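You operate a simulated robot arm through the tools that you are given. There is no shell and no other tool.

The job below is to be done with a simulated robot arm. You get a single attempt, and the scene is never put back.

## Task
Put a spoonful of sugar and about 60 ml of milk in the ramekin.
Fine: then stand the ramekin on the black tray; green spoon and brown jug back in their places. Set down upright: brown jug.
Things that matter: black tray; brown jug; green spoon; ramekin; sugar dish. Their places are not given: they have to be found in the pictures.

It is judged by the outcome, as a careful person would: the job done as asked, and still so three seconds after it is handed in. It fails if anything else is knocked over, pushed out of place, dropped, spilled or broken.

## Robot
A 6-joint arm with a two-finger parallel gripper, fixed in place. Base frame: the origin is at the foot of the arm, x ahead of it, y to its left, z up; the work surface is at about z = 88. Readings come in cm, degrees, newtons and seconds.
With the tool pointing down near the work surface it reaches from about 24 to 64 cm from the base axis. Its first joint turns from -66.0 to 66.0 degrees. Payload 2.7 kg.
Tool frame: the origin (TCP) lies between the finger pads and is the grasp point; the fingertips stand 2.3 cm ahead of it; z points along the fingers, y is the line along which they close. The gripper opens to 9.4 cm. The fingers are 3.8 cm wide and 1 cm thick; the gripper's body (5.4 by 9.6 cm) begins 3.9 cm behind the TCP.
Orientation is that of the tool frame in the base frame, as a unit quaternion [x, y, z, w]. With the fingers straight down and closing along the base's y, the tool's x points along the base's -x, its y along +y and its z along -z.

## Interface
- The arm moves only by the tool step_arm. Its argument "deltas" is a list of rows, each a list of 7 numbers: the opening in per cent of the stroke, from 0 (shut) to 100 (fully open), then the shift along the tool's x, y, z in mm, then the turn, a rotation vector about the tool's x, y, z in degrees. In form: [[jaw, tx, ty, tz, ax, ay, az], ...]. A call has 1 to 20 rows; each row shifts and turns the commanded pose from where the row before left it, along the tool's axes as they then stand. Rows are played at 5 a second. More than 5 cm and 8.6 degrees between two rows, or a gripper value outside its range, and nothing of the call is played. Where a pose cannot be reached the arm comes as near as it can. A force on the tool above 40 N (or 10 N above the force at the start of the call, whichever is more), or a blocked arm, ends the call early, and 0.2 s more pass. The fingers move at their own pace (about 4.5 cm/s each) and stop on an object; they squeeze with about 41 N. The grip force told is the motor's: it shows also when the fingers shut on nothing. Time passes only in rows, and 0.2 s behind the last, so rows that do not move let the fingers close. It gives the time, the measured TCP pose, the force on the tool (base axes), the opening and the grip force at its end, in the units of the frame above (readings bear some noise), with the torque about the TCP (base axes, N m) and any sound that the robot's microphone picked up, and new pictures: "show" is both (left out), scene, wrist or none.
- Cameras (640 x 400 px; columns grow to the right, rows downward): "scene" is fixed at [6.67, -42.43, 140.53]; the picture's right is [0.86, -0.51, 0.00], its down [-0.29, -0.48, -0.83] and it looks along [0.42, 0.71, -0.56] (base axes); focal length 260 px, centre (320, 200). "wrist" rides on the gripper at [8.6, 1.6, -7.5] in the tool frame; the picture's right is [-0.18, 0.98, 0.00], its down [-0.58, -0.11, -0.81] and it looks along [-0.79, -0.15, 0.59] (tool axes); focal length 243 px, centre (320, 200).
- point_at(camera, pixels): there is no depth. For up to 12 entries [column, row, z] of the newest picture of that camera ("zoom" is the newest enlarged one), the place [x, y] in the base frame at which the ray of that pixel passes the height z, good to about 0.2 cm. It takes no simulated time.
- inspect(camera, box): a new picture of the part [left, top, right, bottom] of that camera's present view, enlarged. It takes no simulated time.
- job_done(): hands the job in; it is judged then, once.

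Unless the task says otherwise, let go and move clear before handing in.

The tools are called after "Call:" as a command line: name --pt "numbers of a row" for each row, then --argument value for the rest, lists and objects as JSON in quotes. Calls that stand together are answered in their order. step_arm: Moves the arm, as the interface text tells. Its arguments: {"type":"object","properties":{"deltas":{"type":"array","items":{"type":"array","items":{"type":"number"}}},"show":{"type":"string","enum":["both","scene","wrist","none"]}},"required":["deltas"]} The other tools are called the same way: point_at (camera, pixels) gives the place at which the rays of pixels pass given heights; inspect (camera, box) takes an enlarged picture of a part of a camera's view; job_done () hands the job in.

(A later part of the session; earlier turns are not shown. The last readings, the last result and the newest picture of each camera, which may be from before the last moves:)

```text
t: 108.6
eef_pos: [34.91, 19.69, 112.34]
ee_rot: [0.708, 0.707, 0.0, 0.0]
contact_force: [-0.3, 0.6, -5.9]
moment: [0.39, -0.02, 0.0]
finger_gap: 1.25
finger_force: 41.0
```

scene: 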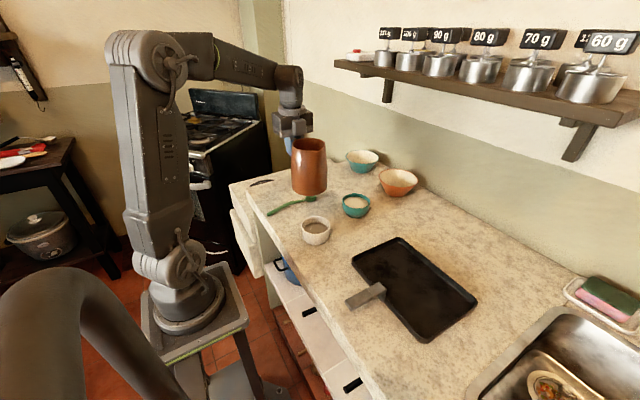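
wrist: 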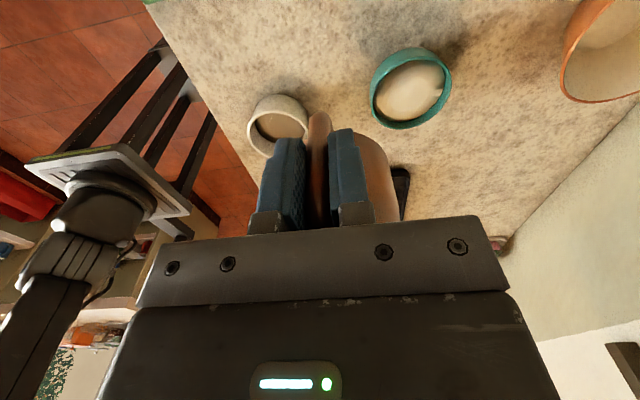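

The jug is upright at yaw -90°. I'll swing it back, upright, to above its original place.

Call:
step_arm --pt "0 8.7 -4.0 0 0 0 -4.7" --pt "0 9.0 -3.2 0 0 0 -4.7" --pt "0 9.2 -2.5 0 0 0 -4.7" --pt "0 9.4 -1.7 0 0 0 -4.7" --pt "0 9.5 -0.9 0 0 0 -4.7" --pt "0 9.6 -0.2 0 0 0 -4.7" --pt "0 9.5 0.6 0 0 0 -4.7" --pt "0 9.5 1.4 0 0 0 -4.7" --pt "0 9.3 2.2 0 0 0 -4.7" --pt "0 9.1 2.9 0 0 0 -4.7" --pt "0 8.8 3.7 0 0 0 -4.7" --pt "0 8.5 4.4 0 0 0 -4.7" --pt "0 8.1 5.1 0 0 0 -4.7" --pt "0 7.7 5.7 0 0 0 -4.7" --pt "0 7.2 6.3 0 0 0 -4.7" --pt "0 6.6 6.9 0 0 0 -4.7" --pt "0 6.0 7.4 0 0 0 -4.7" --pt "0 5.4 7.9 0 0 0 -4.7" --pt "0 4.8 8.3 0 0 0 -4.7" --pt "0 4.1 8.7 0 0 0 -4.7" --show "none"

Call:
step_arm --pt "0 0 0 0 0 0 0" --pt "0 0 0 0 0 0 0"

```text
t: 112.8
eef_pos: [27.0, 37.17, 112.36]
ee_rot: [-0.034, 0.999, 0.0, 0.0]
contact_force: [0.7, -0.2, -4.7]
moment: [-0.06, 0.35, 0.02]
finger_gap: 1.24
finger_force: 40.8
```

```text
t: 113.4
eef_pos: [27.09, 37.21, 112.36]
ee_rot: [-0.034, 0.999, 0.001, 0.001]
contact_force: [-0.3, -0.2, -4.8]
moment: [-0.03, 0.37, -0.01]
finger_gap: 1.26
finger_force: 41.0
```

scene: 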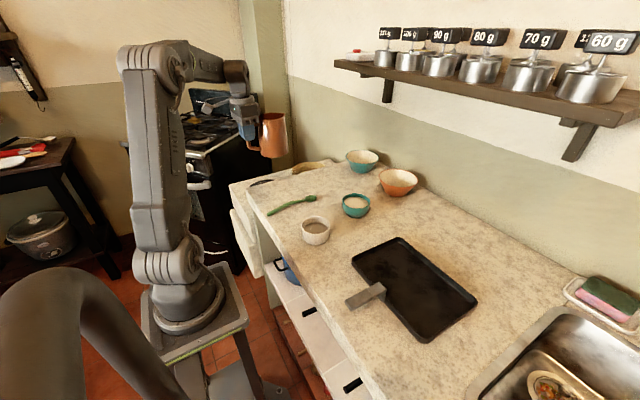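
wrist: 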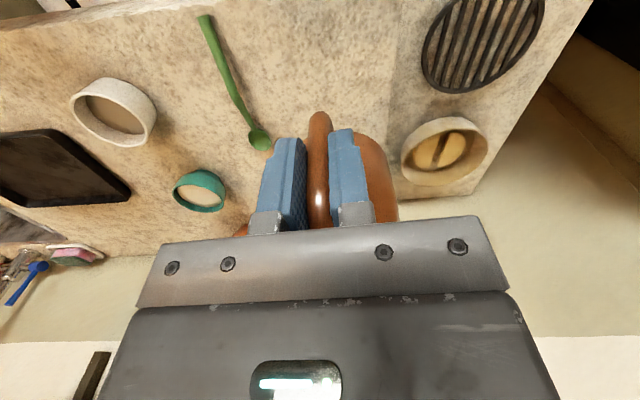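

The TCP is at (27.05, 37.19) versus (27.05, 37.49) at the same height when lifted, so I'll trim +3 mm in y and descend most of the way.

Call:
step_arm --pt "0 0 3 40 0 0 0" --pt "0 0 0 40 0 0 0" --pt "0 0 0 40 0 0 0" --pt "0 0 0 20 0 0 0" --pt "0 0 0 7 0 0 0" --pt "0 0 0 0 0 0 0" --pt "0 0 0 0 0 0 0"

Call:
inspect --camera "scene" --box '[230, 130, 310, 205]'

```text
t: 115.0
eef_pos: [26.85, 37.49, 97.64]
ee_rot: [-0.034, 0.999, -0.001, 0.0]
contact_force: [-0.2, 0.2, -4.4]
moment: [-0.01, 0.35, -0.01]
finger_gap: 1.27
finger_force: 41.2
```

scene: 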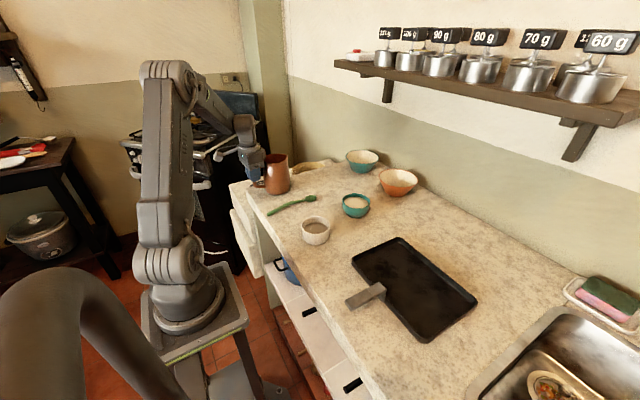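
wrist: 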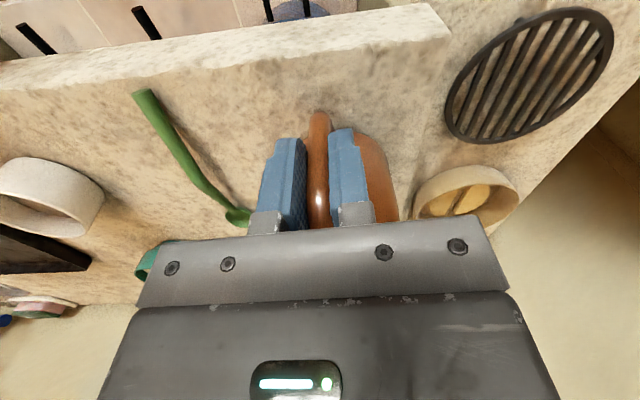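

```text
5.33 times, centred on (270, 168) of scene
```

zoom: 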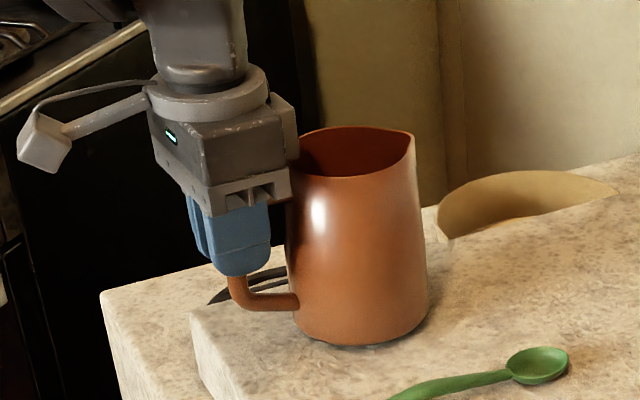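

The jug hovers just over its spot in the same attitude as before. I'll lower in small steps while watching force.

Call:
step_arm --pt "0 0 0 3 0 0 0" --pt "0 0 0 3 0 0 0" --pt "0 0 0 0 0 0 0" --show "none"

Call:
step_arm --pt "0 0 0 1.5 0 0 0" --pt "0 0 0 0 0 0 0" --show "none"

```text
t: 115.8
eef_pos: [26.91, 37.43, 97.09]
ee_rot: [-0.033, 0.999, 0.0, 0.0]
contact_force: [-0.2, 0.2, -5.1]
moment: [-0.05, 0.39, 0.0]
finger_gap: 1.26
finger_force: 41.2
```

```text
t: 116.4
eef_pos: [26.88, 37.31, 97.08]
ee_rot: [-0.033, 0.999, -0.001, 0.0]
contact_force: [-1.1, -1.1, -1.6]
moment: [-0.09, -0.02, -0.09]
finger_gap: 1.27
finger_force: 40.9
```

Force dropped to -1.6 N and the torque vanished: the base has touched. I'll ease down another 1 mm.

Call:
step_arm --pt "0 0 0 1 0 0 0" --pt "0 0 0 0 0 0 0"

Call:
inspect --camera "scene" --box '[230, 130, 310, 205]'

```text
t: 117.0
eef_pos: [26.86, 37.45, 96.99]
ee_rot: [-0.034, 0.999, 0.0, 0.001]
contact_force: [-4.7, -1.1, 7.2]
moment: [-0.06, -0.78, -0.09]
finger_gap: 1.24
finger_force: 40.7
```

scene: 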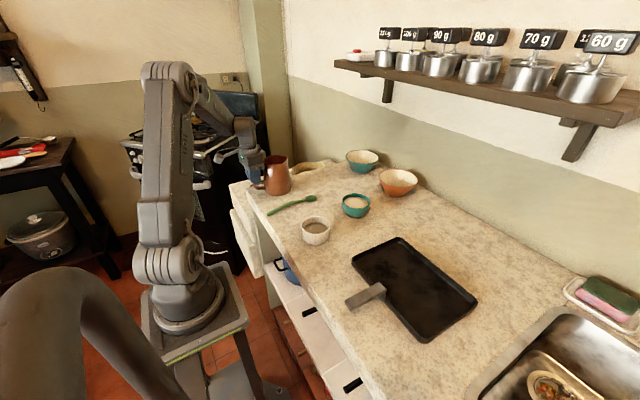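
wrist: 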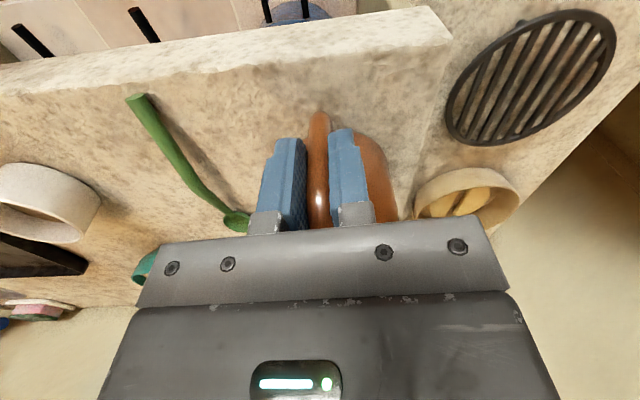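

```text
5.33 times, centred on (270, 168) of scene
```

zoom: 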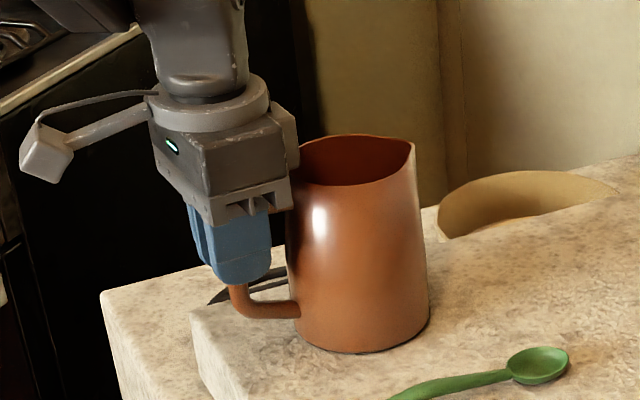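

It's pressing with its front edge (7 N, -0.78 N·m), meaning the jug sits about 1.2° nose-down in the grip. I'll relieve 1 mm and rotate back 1.2° about the front edge so the base lies flat.

Call:
step_arm --pt "0 0 0 -1 0 0 0" --pt "0 0.9 0 1.3 0 -0.6 0" --pt "0 0.9 0 1.3 0 -0.6 0" --pt "0 0 0 0 0 0 0" --pt "0 0 0 0 0 0 0" --show "none"

Call:
inspect --camera "scene" --box '[230, 130, 310, 205]'

```text
t: 118.2
eef_pos: [26.81, 37.47, 96.73]
ee_rot: [-0.035, 0.999, 0.001, 0.012]
contact_force: [-5.8, -4.3, 21.5]
moment: [-0.18, -0.21, -0.07]
finger_gap: 1.28
finger_force: 41.3
```

```text
5.33 times, centred on (270, 168) of scene
```

zoom: 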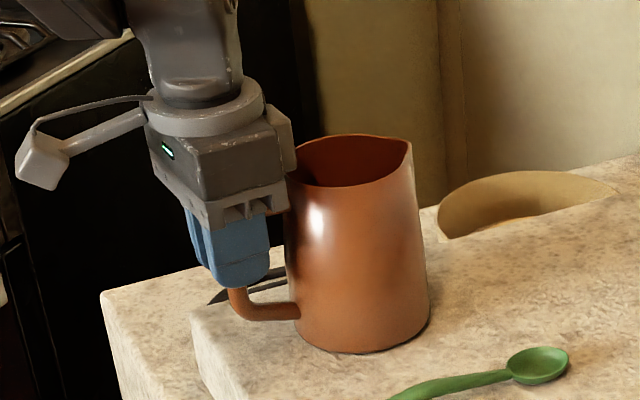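

Now the base is flat but pressed with about 21 N, so I'll ease up 1.5 mm.

Call:
step_arm --pt "0 0 0 -1.5 0 0 0" --pt "0 0 0 0 0 0 0" --show "none"

```text
t: 118.8
eef_pos: [26.78, 37.49, 96.86]
ee_rot: [-0.033, 0.999, 0.001, 0.011]
contact_force: [-0.4, 0.3, 10.7]
moment: [0.03, -0.27, 0.02]
finger_gap: 1.29
finger_force: 40.9
```

Call:
step_arm --pt "0 0 0 -1 0 0 0" --pt "0 0 0 0 0 0 0" --show "none"

```text
t: 119.4
eef_pos: [26.82, 37.33, 96.96]
ee_rot: [-0.034, 0.999, -0.001, 0.01]
contact_force: [-0.2, 1.2, -2.4]
moment: [0.08, 0.24, 0.02]
finger_gap: 1.24
finger_force: 41.4
```

Nearly neutral now (-2.4 N). I'll open the fingers gradually and leave upward.

Call:
step_arm --pt "0 0 0 0.4 0 0 0" --pt "16 0 0 0 0 0 0" --pt "22 0 0 0 0 0 0" --pt "40 0 0 0 0 0 0" --pt "60 0 0 0 0 0 0" --pt "60 0 0 0 0 0 0"

Call:
inspect --camera "scene" --box '[230, 130, 310, 205]'

```text
t: 120.8
eef_pos: [26.83, 37.44, 96.89]
ee_rot: [-0.034, 0.999, 0.0, 0.01]
contact_force: [-0.2, 0.4, -0.3]
moment: [0.01, -0.04, -0.02]
finger_gap: 5.66
finger_force: 0.1
```

scene: 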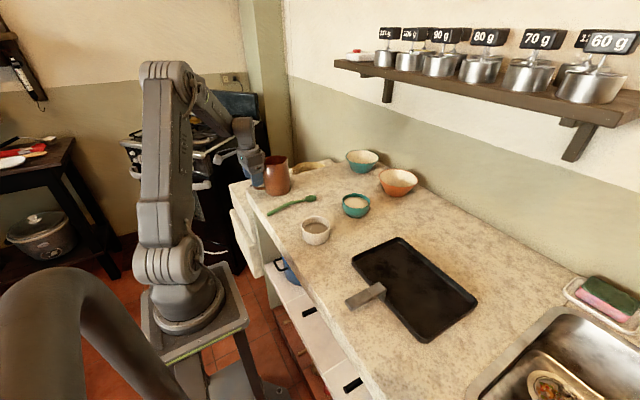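
wrist: 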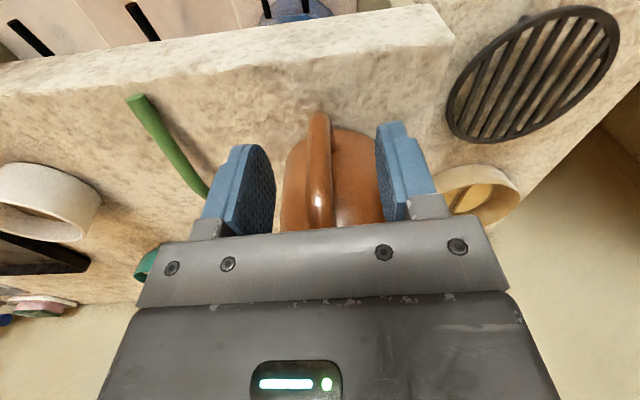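

```text
5.33 times, centred on (270, 168) of scene
```

zoom: 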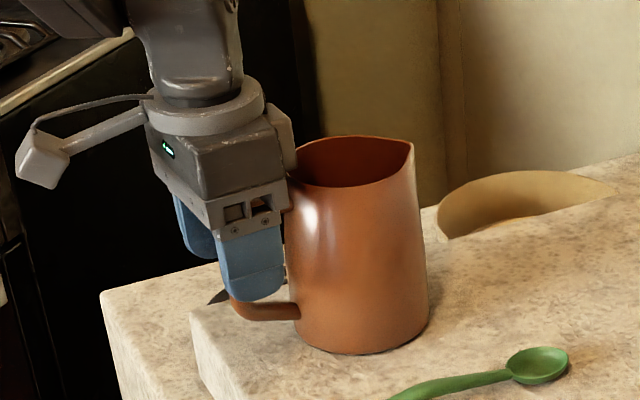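

The jug stands upright back in its place. I'll rise clear, square the tool, and move to just short of the ramekin for a measuring look.

Call:
step_arm --pt "60 0 0 -25 0 0 0" --pt "60 0 0 -45 0 0 0" --pt "60 0 0 -45 0 0 0" --pt "60 0 0 -45 0 0 0" --pt "60 0 0 0 0 1.2 4" --pt "100 -5.7 -41.3 0 0 0 0" --pt "100 -5.7 -41.3 0 0 0 0" --pt "100 -5.7 -41.3 0 0 0 0" --pt "100 -5.7 -41.3 0 0 0 0" --pt "100 -5.7 -41.3 0 0 0 0" --pt "100 -5.7 -41.3 0 0 0 0" --pt "100 -5.7 -41.3 0 0 0 0" --pt "100 0 0 0 0 0 0"

Call:
inspect --camera "scene" --box '[230, 130, 430, 255]'

```text
t: 123.6
eef_pos: [30.38, 8.43, 112.66]
ee_rot: [0.0, 1.0, -0.001, 0.0]
contact_force: [0.5, -0.4, 1.1]
moment: [-0.05, -0.03, -0.01]
finger_gap: 9.39
finger_force: 0.1
```

scene: 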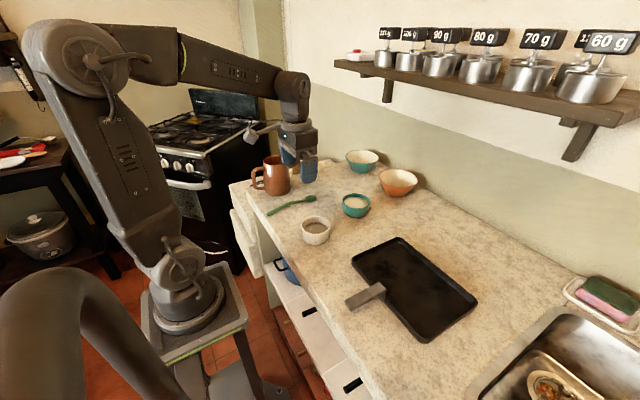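
wrist: 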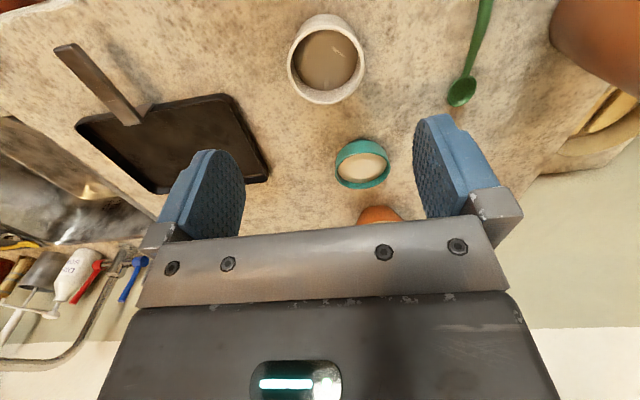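

```text
3.20 times, centred on (330, 192) of scene
```

zoom: 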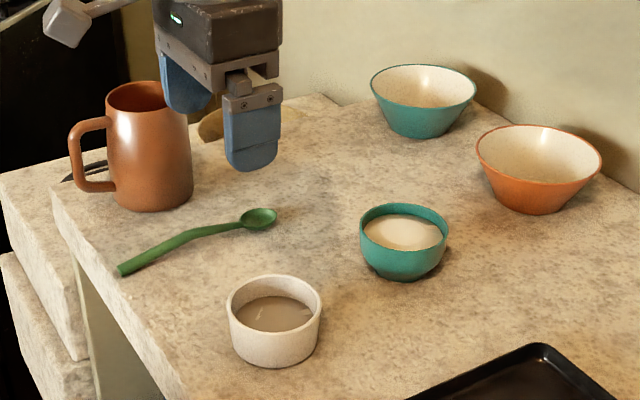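

The jug and spoon match their original picture positions. The ramekin is in good view at (326,58); I'll zoom in and measure its rim.

Call:
inspect --camera "wrist" --box '[270, 0, 390, 115]'

```text
3.48 times, centred on (330, 58) of wrist
```

zoom: 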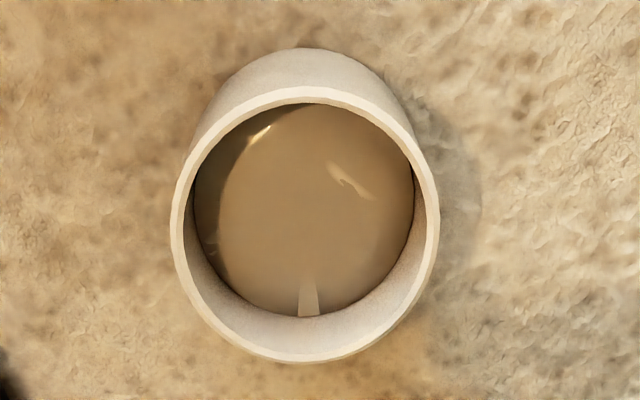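

I'll convert the rim's outer edge points at z 92.1.

Call:
point_at --camera "zoom" --pixels '[[170, 225, 92.1], [440, 220, 92.1], [305, 88, 92.1], [307, 363, 92.1], [200, 130, 92.1], [410, 125, 92.1], [215, 320, 92.1], [400, 320, 92.1]]'

```text
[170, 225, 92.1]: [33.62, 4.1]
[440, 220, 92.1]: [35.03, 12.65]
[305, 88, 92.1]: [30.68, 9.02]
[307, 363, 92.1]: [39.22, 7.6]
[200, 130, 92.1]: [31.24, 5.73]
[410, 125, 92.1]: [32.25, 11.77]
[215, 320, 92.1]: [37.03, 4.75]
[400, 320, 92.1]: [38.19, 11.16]
```

The rim fits a circle centred near (34.95, 8.4) with diameter 8.65 cm, leaving about 3.7 mm each side of the open jaws. I'll move above it, descend to just over the rim and check symmetry.

Call:
step_arm --pt "100 -22.8 0 0 0 0 0" --pt "100 -22.8 0 0 0 0 0" --pt "100 0 0 45 0 0 0" --pt "100 0 0 45 0 0 0" --pt "100 0 0 45 0 0 0" --pt "100 0 0 15 0 0 0" --pt "100 0 0 0 0 0 0" --pt "100 0 0 0 0 0 0"

Call:
inspect --camera "scene" --box '[280, 170, 360, 250]'

```text
t: 125.4
eef_pos: [35.03, 8.61, 98.0]
ee_rot: [0.001, 1.0, 0.0, 0.0]
contact_force: [-1.1, -0.2, 0.1]
moment: [-0.01, 0.0, -0.02]
finger_gap: 9.39
finger_force: 0.0
```

scene: 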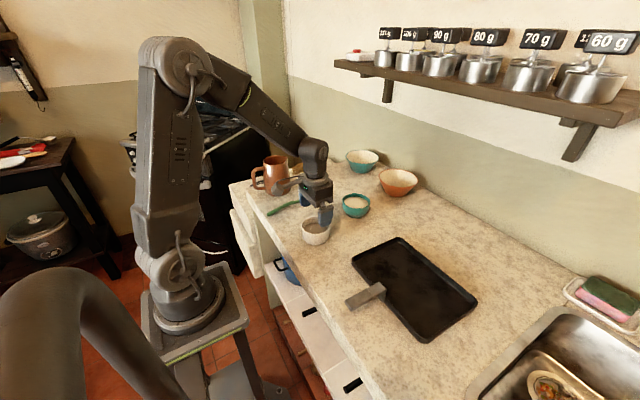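
wrist: 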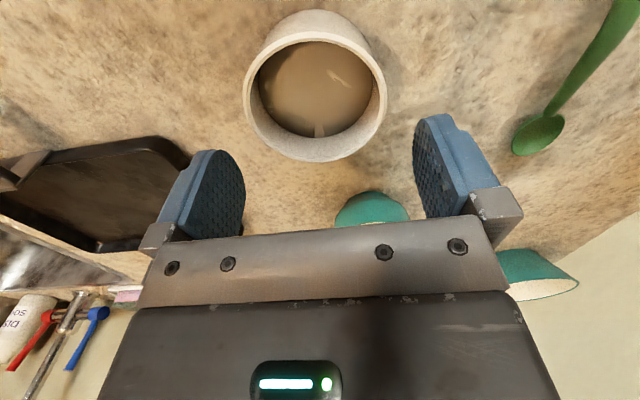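

```text
5.00 times, centred on (320, 210) of scene
```

zoom: 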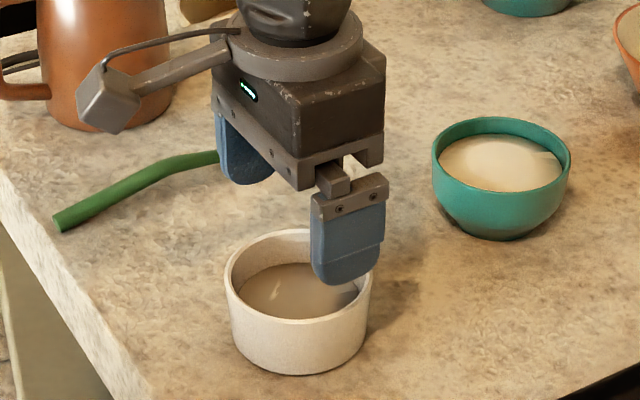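

The ramekin rim is at (243–387, 85) in the wrist view. I'll measure its centre again from this closer pose.

Call:
inspect --camera "wrist" --box '[225, 0, 405, 175]'

```text
2.29 times, centred on (315, 88) of wrist
```

zoom: 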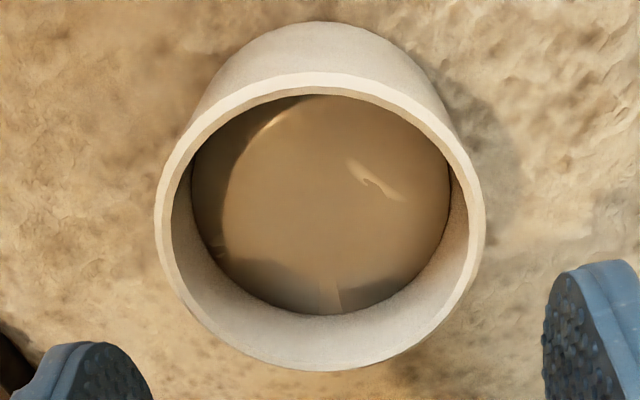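

Call:
point_at --camera "zoom" --pixels '[[155, 225, 92.1], [485, 220, 92.1], [318, 73, 92.1], [325, 371, 92.1], [190, 125, 92.1], [455, 125, 92.1], [205, 325, 92.1], [435, 325, 92.1]]'

```text
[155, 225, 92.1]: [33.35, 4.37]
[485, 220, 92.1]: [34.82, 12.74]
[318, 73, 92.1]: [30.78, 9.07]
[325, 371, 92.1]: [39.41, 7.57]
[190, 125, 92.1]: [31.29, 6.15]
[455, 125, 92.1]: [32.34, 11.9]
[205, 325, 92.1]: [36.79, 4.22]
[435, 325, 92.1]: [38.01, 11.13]
```

The centre fits at about (35.05, 8.38). I'll take another pose reading while trimming y by -1.2 mm and lowering so the tips are just above the rim.

Call:
step_arm --pt "100 0 -1.2 10 0 0 0" --pt "100 0 0 15 0 0 0" --pt "100 0 0 0 0 0 0" --show "none"

Call:
step_arm --pt "100 0 0 0 0 0 0" --show "wrist"

Call:
inspect --camera "scene" --box '[280, 170, 360, 250]'

```text
t: 126.2
eef_pos: [34.92, 8.44, 95.3]
ee_rot: [0.002, 1.0, 0.001, 0.0]
contact_force: [-0.4, 0.6, -0.4]
moment: [-0.04, -0.01, 0.0]
finger_gap: 9.41
finger_force: 0.0
```

```text
t: 126.6
eef_pos: [34.83, 8.42, 95.43]
ee_rot: [0.0, 1.0, 0.001, 0.0]
contact_force: [-0.2, -0.6, 0.6]
moment: [0.0, -0.04, 0.0]
finger_gap: 9.42
finger_force: 0.1
```

wrist: 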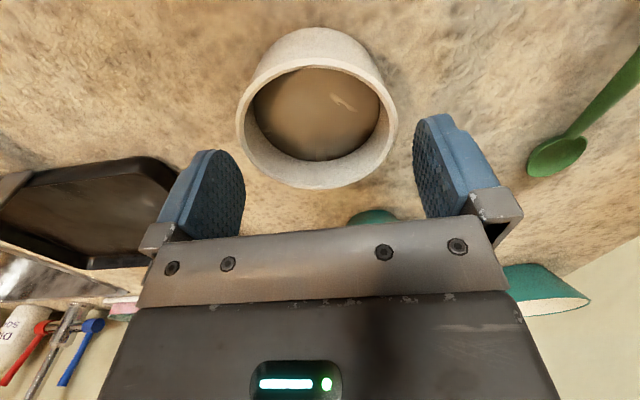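

```text
5.00 times, centred on (320, 210) of scene
```

zoom: 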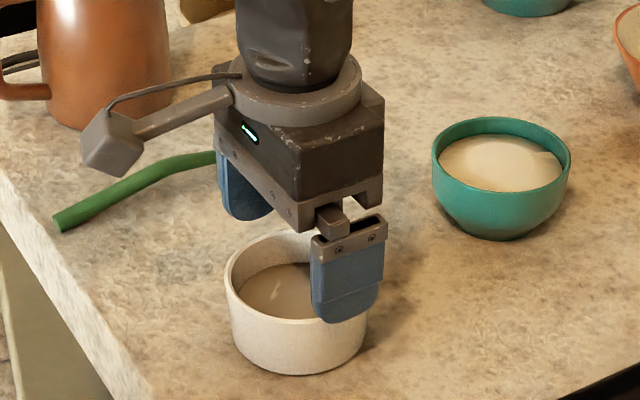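

The tips are about 1 cm above the rim. I'll zoom the wrist view to compare the finger gap with the rim's left and right extremes.

Call:
inspect --camera "wrist" --box '[170, 20, 490, 220]'

Call:
inspect --camera "wrist" --box '[225, 20, 405, 200]'

```text
2.00 times, centred on (330, 120) of wrist
```

zoom: 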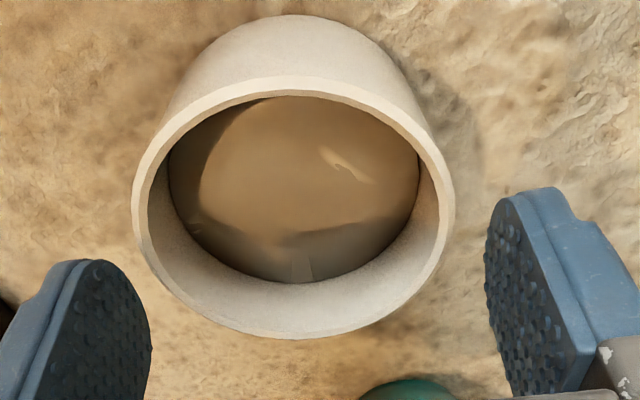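

```text
2.22 times, centred on (315, 110) of wrist
```

zoom: 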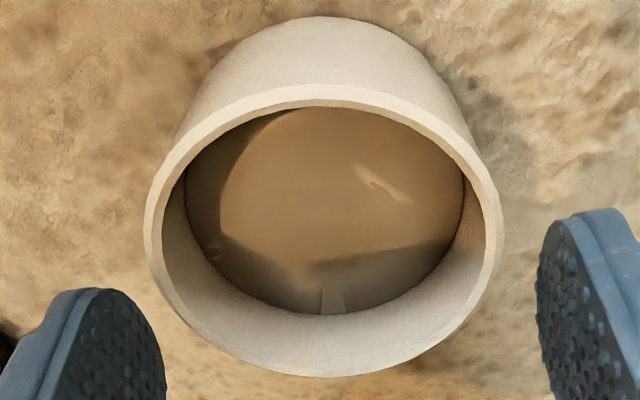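

Comparing the pads' predicted positions with the rim's extremes, the ramekin sits about 1–2 mm to the -y side of the TCP. I'll shift -1.3 mm in y and +1 mm in x, then descend to rim height checking the force.

Call:
step_arm --pt "100 -1 -1.3 0 0 0 0" --pt "100 0 0 7 0 0 0" --pt "100 0 0 7 0 0 0" --pt "100 0 0 0 0 0 0" --show "wrist"

Call:
inspect --camera "wrist" --box '[170, 40, 490, 240]'

Call:
inspect --camera "scene" --box '[290, 185, 350, 250]'

```text
t: 127.6
eef_pos: [34.97, 8.29, 93.74]
ee_rot: [0.001, 1.0, 0.0, 0.0]
contact_force: [0.3, 0.0, 0.0]
moment: [0.01, 0.0, -0.03]
finger_gap: 9.42
finger_force: 0.1
```

wrist: 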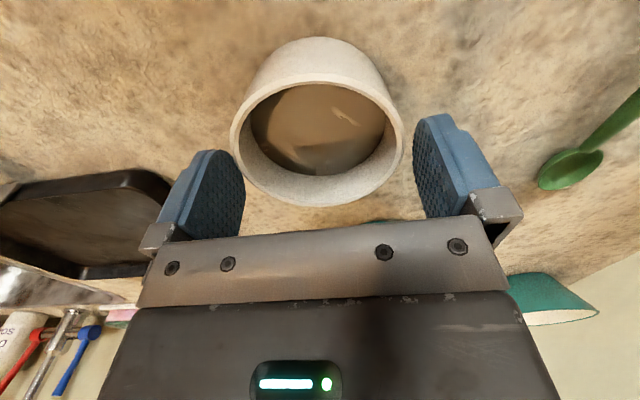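

```text
2.00 times, centred on (330, 140) of wrist
```

zoom: 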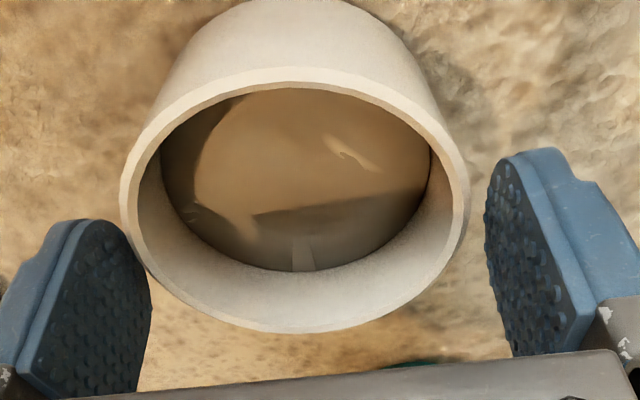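

```text
6.15 times, centred on (320, 218) of scene
```

zoom: 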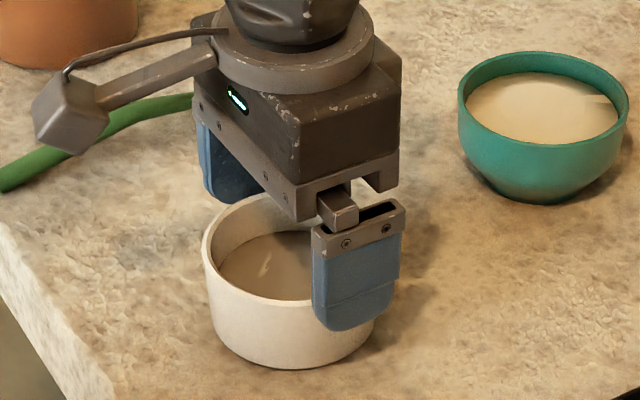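

The tips already straddle the rim with no contact, and the centring is within about 1 mm. I'll trim 0.8 mm, lower another 2.1 cm, and close gently.

Call:
step_arm --pt "100 0 -0.8 7 0 0 0" --pt "100 0 0 7 0 0 0" --pt "100 0 0 7 0 0 0" --pt "100 0 0 0 0 0 0" --show "none"

```text
t: 128.6
eef_pos: [34.95, 8.22, 91.84]
ee_rot: [0.001, 1.0, 0.0, 0.0]
contact_force: [-0.1, -0.1, 0.1]
moment: [-0.02, 0.04, -0.01]
finger_gap: 9.43
finger_force: 0.1
```

No contact at z 91.84. I'll close in small steps and then squeeze.

Call:
step_arm --pt "97 0 0 0 0 0 0" --pt "95 0 0 0 0 0 0" --pt "93 0 0 0 0 0 0" --pt "91 0 0 0 0 0 0" --pt "89 0 0 0 0 0 0" --pt "80 0 0 0 0 0 0" --pt "0 0 0 0 0 0 0" --pt "0 0 0 0 0 0 0"

Call:
inspect --camera "scene" --box '[290, 185, 350, 250]'

```text
t: 130.4
eef_pos: [35.07, 8.19, 91.95]
ee_rot: [0.001, 1.0, 0.0, -0.002]
contact_force: [0.2, 1.8, 0.3]
moment: [0.04, -0.01, 0.0]
finger_gap: 8.5
finger_force: 40.8
```

scene: 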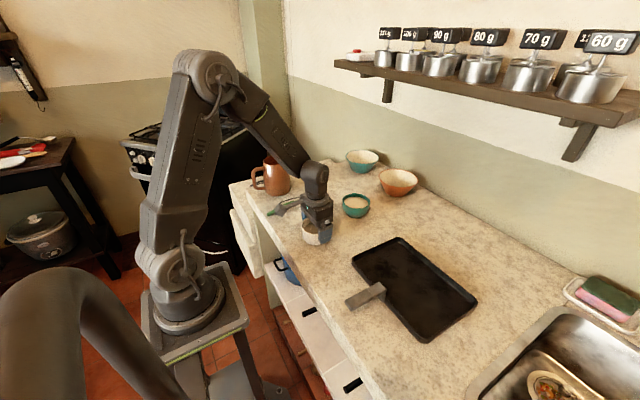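
wrist: 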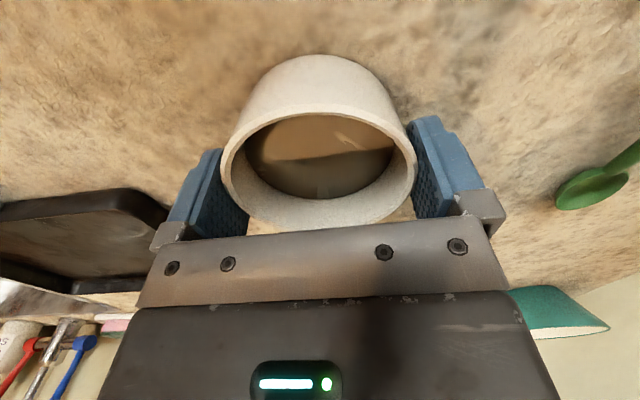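

```text
6.15 times, centred on (320, 218) of scene
```

zoom: 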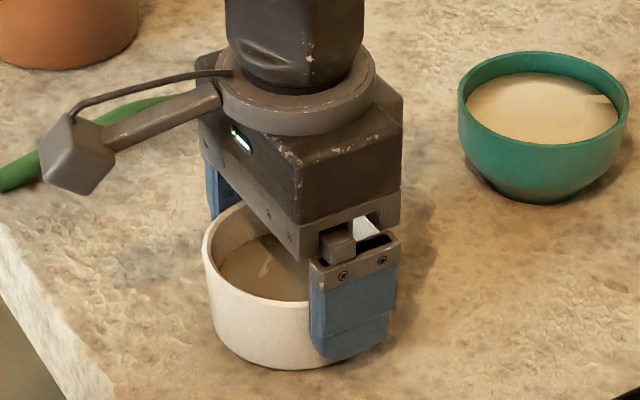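

Gripped at 8.5 cm with 41 N. I'll lift gently by 3 cm and check.

Call:
step_arm --pt "0 0 0 -3 0 0 0" --pt "0 0 0 -5 0 0 0" --pt "0 0 0 -10 0 0 0" --pt "0 0 0 -12 0 0 0" --pt "0 0 0 0 0 0 0" --pt "0 0 0 0 0 0 0"

Call:
inspect --camera "scene" --box '[290, 175, 350, 245]'

```text
t: 131.8
eef_pos: [35.16, 8.23, 94.86]
ee_rot: [0.002, 1.0, -0.001, 0.0]
contact_force: [0.3, 1.4, -2.4]
moment: [0.05, 0.02, 0.0]
finger_gap: 8.51
finger_force: 40.5
```

scene: 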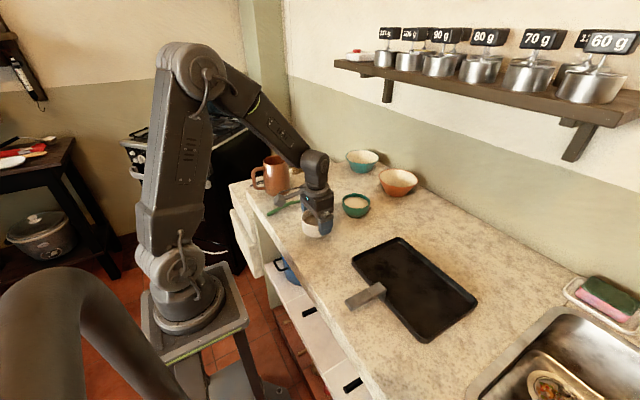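
wrist: 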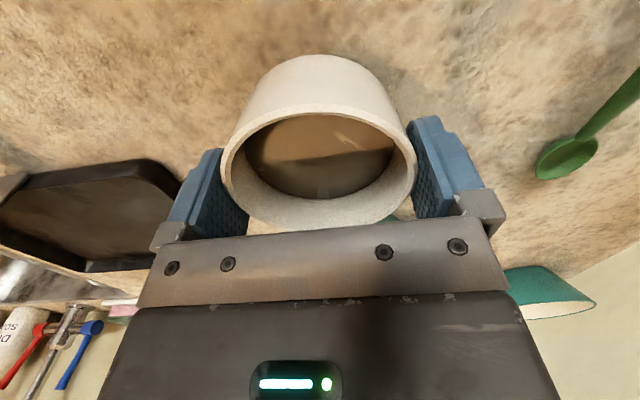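

```text
5.71 times, centred on (320, 210) of scene
```

zoom: 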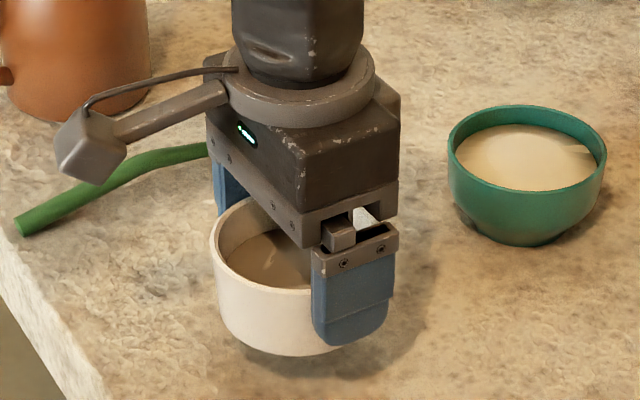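

The ramekin is lifted level (about 2.4 N). I'll raise it a bit more and carry it smoothly over the tray's centre near (46, -18).

Call:
step_arm --pt "0 0 0 -15 0 0 0" --pt "0 0 0 -20 0 0 0" --pt "0 0 0 -20 0 0 0" --pt "0 -3 -7 0 0 0 0" --pt "0 -6 -14 0 0 0 0" --pt "0 -8 -19 0 0 0 0" --pt "0 -8 -19 0 0 0 0" --pt "0 -8 -19 0 0 0 0" --pt "0 -8 -19 0 0 0 0" --pt "0 -8 -19 0 0 0 0" --pt "0 -8 -19 0 0 0 0" --pt "0 -8 -19 0 0 0 0" --pt "0 -8 -19 0 0 0 0" --pt "0 -8 -19 0 0 0 0" --pt "0 -8 -19 0 0 0 0" --pt "0 -8 -19 0 0 0 0" --pt "0 -8 -19 0 0 0 0" --pt "0 -6 -14 0 0 0 0" --pt "0 0 0 0 0 0 0" --pt "0 0 0 0 0 0 0"

Call:
inspect --camera "scene" --box '[330, 190, 500, 350]'

```text
t: 136.0
eef_pos: [46.04, -18.29, 100.27]
ee_rot: [0.001, 1.0, 0.001, -0.001]
contact_force: [0.3, 0.6, -1.2]
moment: [0.01, 0.01, -0.03]
finger_gap: 8.49
finger_force: 41.1
```

scene: 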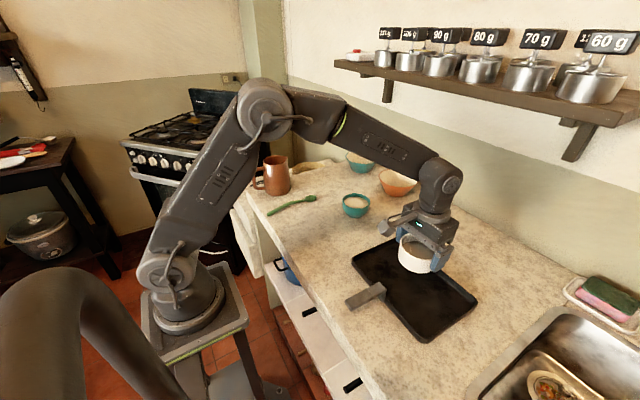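
wrist: 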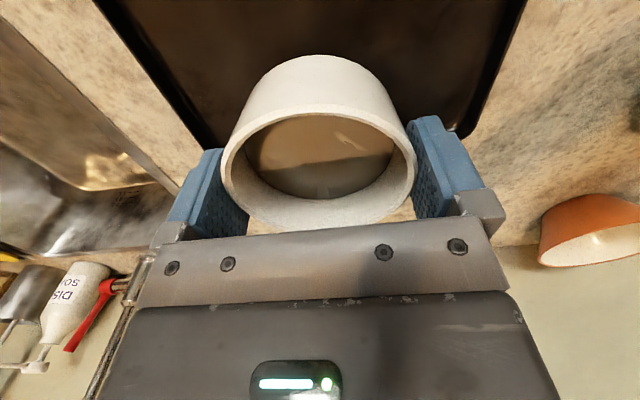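

```text
2.50 times, centred on (415, 270) of scene
```

zoom: 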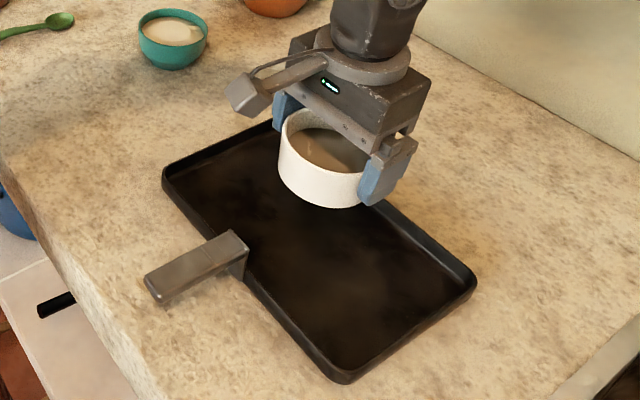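

The ramekin hangs over the middle of the tray. I'll lower it to about 1 cm above the tray floor.

Call:
step_arm --pt "0 0 0 20 0 0 0" --pt "0 0 0 20 0 0 0" --pt "0 0 0 15 0 0 0" --pt "0 0 0 5 0 0 0" --pt "0 0 0 0 0 0 0" --pt "0 0 0 0 0 0 0"

Call:
inspect --camera "scene" --box '[340, 200, 490, 340]'

```text
t: 137.4
eef_pos: [46.18, -18.3, 94.42]
ee_rot: [0.001, 1.0, 0.0, 0.001]
contact_force: [-0.3, 0.2, -1.7]
moment: [0.0, 0.03, 0.02]
finger_gap: 8.53
finger_force: 41.0
```

scene: 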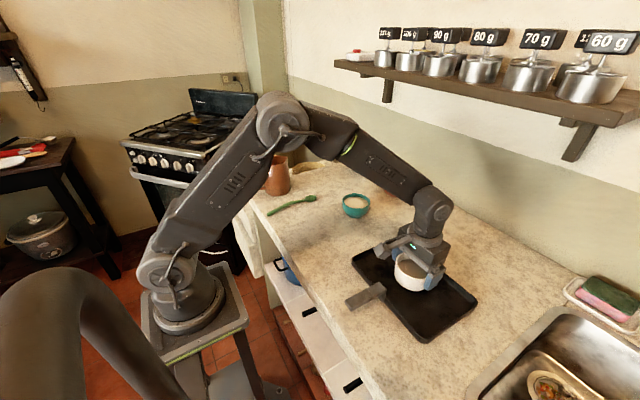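
wrist: 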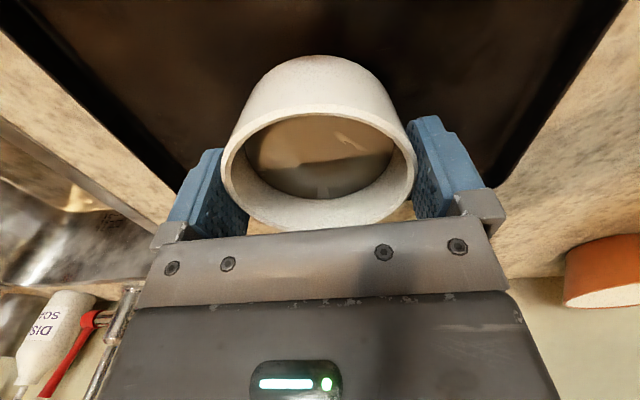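

```text
2.86 times, centred on (415, 270) of scene
```

zoom: 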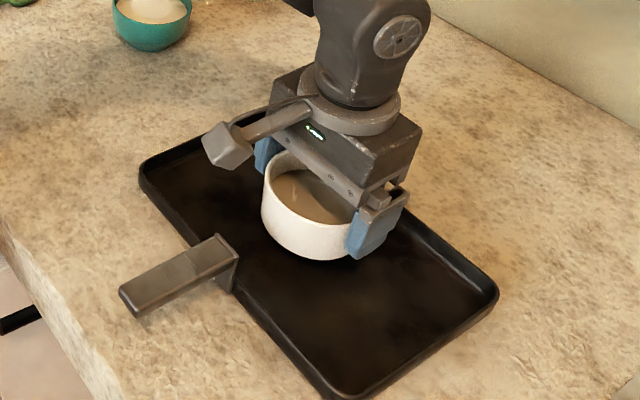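

The base is roughly 2 cm above the counter level. I'll lower in small steps until the weight comes off.

Call:
step_arm --pt "0 0 0 4 0 0 0" --pt "0 0 0 3 0 0 0" --pt "0 0 0 2 0 0 0" --pt "0 0 0 0 0 0 0" --show "none"

Call:
step_arm --pt "0 0 0 2 0 0 0" --pt "0 0 0 0 0 0 0" --show "none"

```text
t: 138.4
eef_pos: [46.06, -18.27, 93.55]
ee_rot: [0.001, 1.0, 0.0, 0.0]
contact_force: [-0.4, 0.4, -1.5]
moment: [0.02, -0.01, 0.04]
finger_gap: 8.51
finger_force: 41.4
```

```text
t: 139.0
eef_pos: [46.08, -18.17, 93.22]
ee_rot: [0.001, 1.0, 0.0, 0.0]
contact_force: [0.9, -0.5, -2.1]
moment: [0.01, -0.01, 0.01]
finger_gap: 8.52
finger_force: 41.3
```

Still hanging (-2.1 N). Continuing down in 1.5 mm steps.

Call:
step_arm --pt "0 0 0 1.5 0 0 0" --pt "0 0 0 0 0 0 0" --show "none"

Call:
step_arm --pt "0 0 0 1.5 0 0 0" --pt "0 0 0 0 0 0 0" --show "none"

```text
t: 139.6
eef_pos: [46.06, -18.08, 93.2]
ee_rot: [0.001, 1.0, 0.0, 0.0]
contact_force: [0.1, 0.1, -2.3]
moment: [-0.01, 0.01, -0.01]
finger_gap: 8.51
finger_force: 41.5
```

```text
t: 140.2
eef_pos: [46.06, -18.11, 92.92]
ee_rot: [0.001, 1.0, 0.0, 0.0]
contact_force: [-0.4, -0.3, -2.4]
moment: [-0.01, -0.02, 0.03]
finger_gap: 8.51
finger_force: 40.9
```

Call:
step_arm --pt "0 0 0 1.5 0 0 0" --pt "0 0 0 0 0 0 0" --show "none"

Call:
inspect --camera "scene" --box '[370, 235, 450, 305]'

```text
t: 140.8
eef_pos: [46.1, -18.2, 92.78]
ee_rot: [0.001, 1.0, 0.0, 0.0]
contact_force: [0.2, -0.1, -2.6]
moment: [0.02, 0.01, 0.03]
finger_gap: 8.5
finger_force: 41.0
```

```text
5.71 times, centred on (410, 270) of scene
```

zoom: 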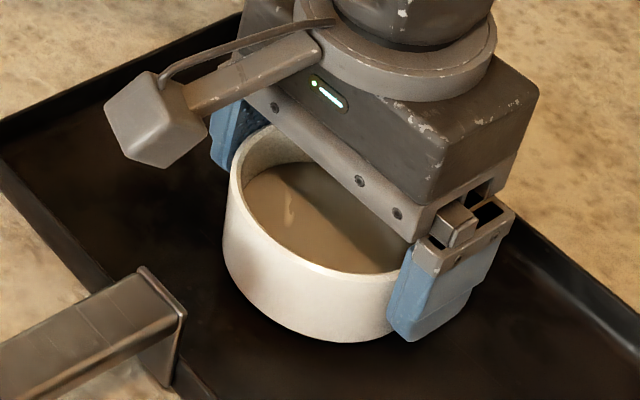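

Still -2.6 N, not yet touching. I'll continue down.

Call:
step_arm --pt "0 0 0 1.5 0 0 0" --pt "0 0 0 0 0 0 0" --show "none"

Call:
step_arm --pt "0 0 0 1.2 0 0 0" --pt "0 0 0 0 0 0 0" --show "none"

```text
t: 141.4
eef_pos: [46.2, -18.08, 92.61]
ee_rot: [0.001, 1.0, 0.001, 0.0]
contact_force: [-1.2, 0.5, -2.7]
moment: [0.0, -0.01, -0.02]
finger_gap: 8.51
finger_force: 40.8
```

```text
t: 142.0
eef_pos: [46.09, -18.15, 92.58]
ee_rot: [0.001, 1.0, 0.0, 0.0]
contact_force: [0.7, -0.7, -1.9]
moment: [0.0, 0.01, -0.01]
finger_gap: 8.51
finger_force: 40.7
```

Call:
step_arm --pt "0 0 0 1.2 0 0 0" --pt "0 0 0 0 0 0 0" --show "none"

Call:
step_arm --pt "0 0 0 1.0 0 0 0" --pt "0 0 0 0 0 0 0" --show "none"

```text
t: 142.6
eef_pos: [46.14, -18.2, 92.29]
ee_rot: [0.0, 1.0, -0.001, 0.0]
contact_force: [0.1, -0.1, -2.1]
moment: [0.0, -0.02, 0.03]
finger_gap: 8.52
finger_force: 41.1
```

```text
t: 143.2
eef_pos: [46.13, -18.17, 92.35]
ee_rot: [0.001, 1.0, 0.0, 0.0]
contact_force: [-0.7, 0.2, 0.8]
moment: [0.1, 0.09, -0.03]
finger_gap: 8.54
finger_force: 41.2
```

The weight has come off (+0.8 N): the ramekin stands on the tray. I'll open fully in steps, then check before rising.

Call:
step_arm --pt "91 0 0 0 0 0 0" --pt "93 0 0 0 0 0 0" --pt "96 0 0 0 0 0 0" --pt "100 0 0 0 0 0 0" --pt "100 0 0 0 0 0 0" --pt "100 0 0 0 0 0 0"

Call:
inspect --camera "scene" --box '[370, 235, 450, 305]'

```text
t: 144.6
eef_pos: [46.21, -18.16, 92.37]
ee_rot: [0.001, 1.0, 0.001, -0.001]
contact_force: [-0.7, -0.1, 0.2]
moment: [-0.02, 0.0, -0.02]
finger_gap: 9.4
finger_force: 0.0
```

scene: 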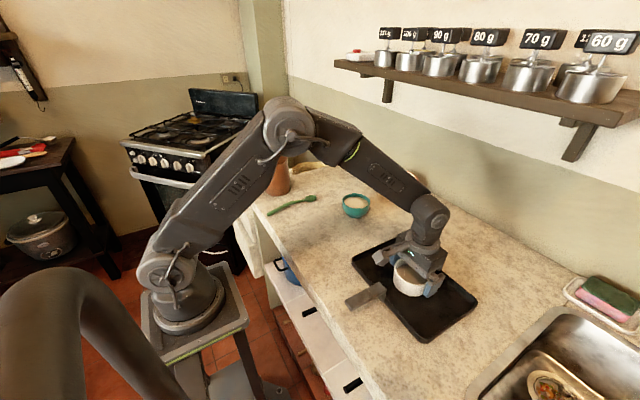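
wrist: 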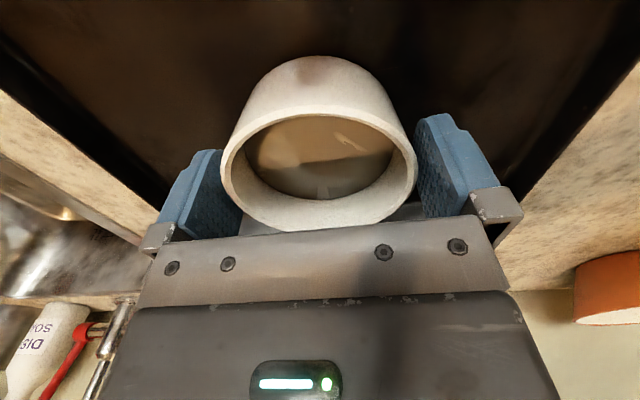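

```text
5.71 times, centred on (410, 270) of scene
```

zoom: 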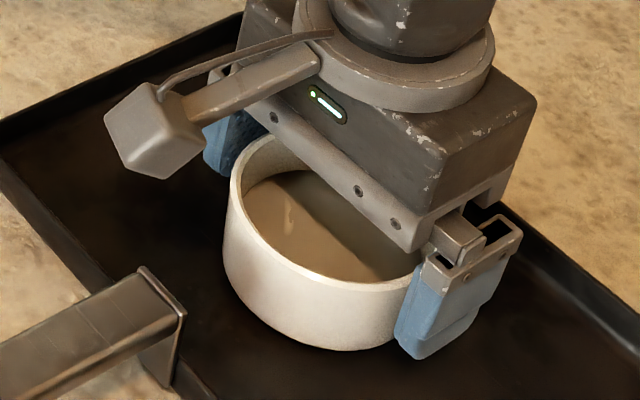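

The fingers are clear at 9.4 cm and the ramekin stands flat on the tray. I'll rise slowly straight up.

Call:
step_arm --pt "100 0 0 -5 0 0 0" --pt "100 0 0 -10 0 0 0" --pt "100 0 0 -15 0 0 0" --pt "100 0 0 -20 0 0 0" --pt "100 0 0 -40 0 0 0" --pt "100 0 0 -40 0 0 0" --pt "100 0 0 0 0 0 0"

Call:
inspect --camera "scene" --box '[340, 200, 490, 340]'

```text
t: 146.2
eef_pos: [46.16, -18.27, 105.42]
ee_rot: [0.001, 1.0, -0.001, -0.001]
contact_force: [-0.5, 0.1, 0.1]
moment: [-0.01, -0.01, -0.03]
finger_gap: 9.39
finger_force: 0.1
```

scene: 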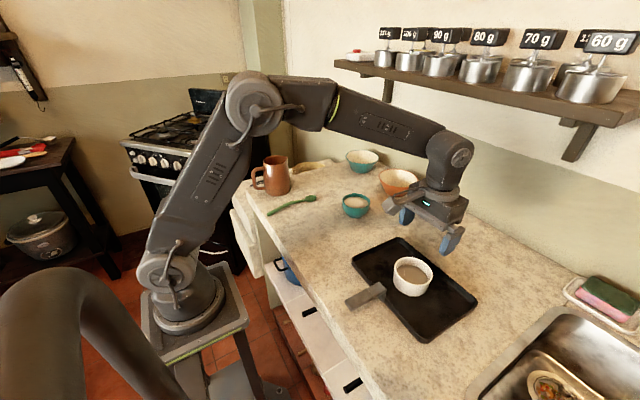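
wrist: 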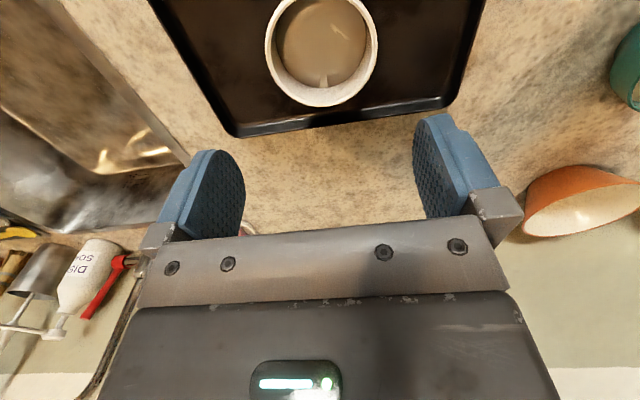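

```text
2.86 times, centred on (415, 270) of scene
```

zoom: 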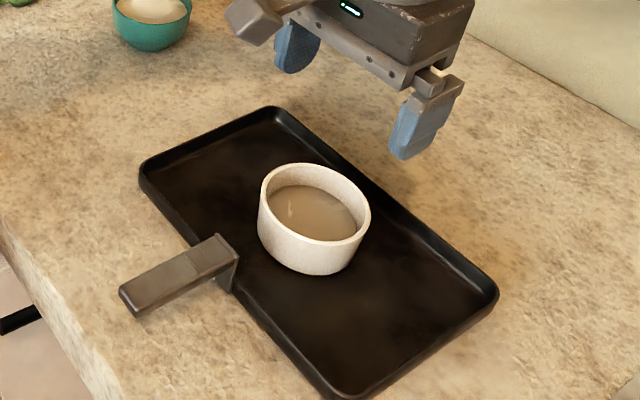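

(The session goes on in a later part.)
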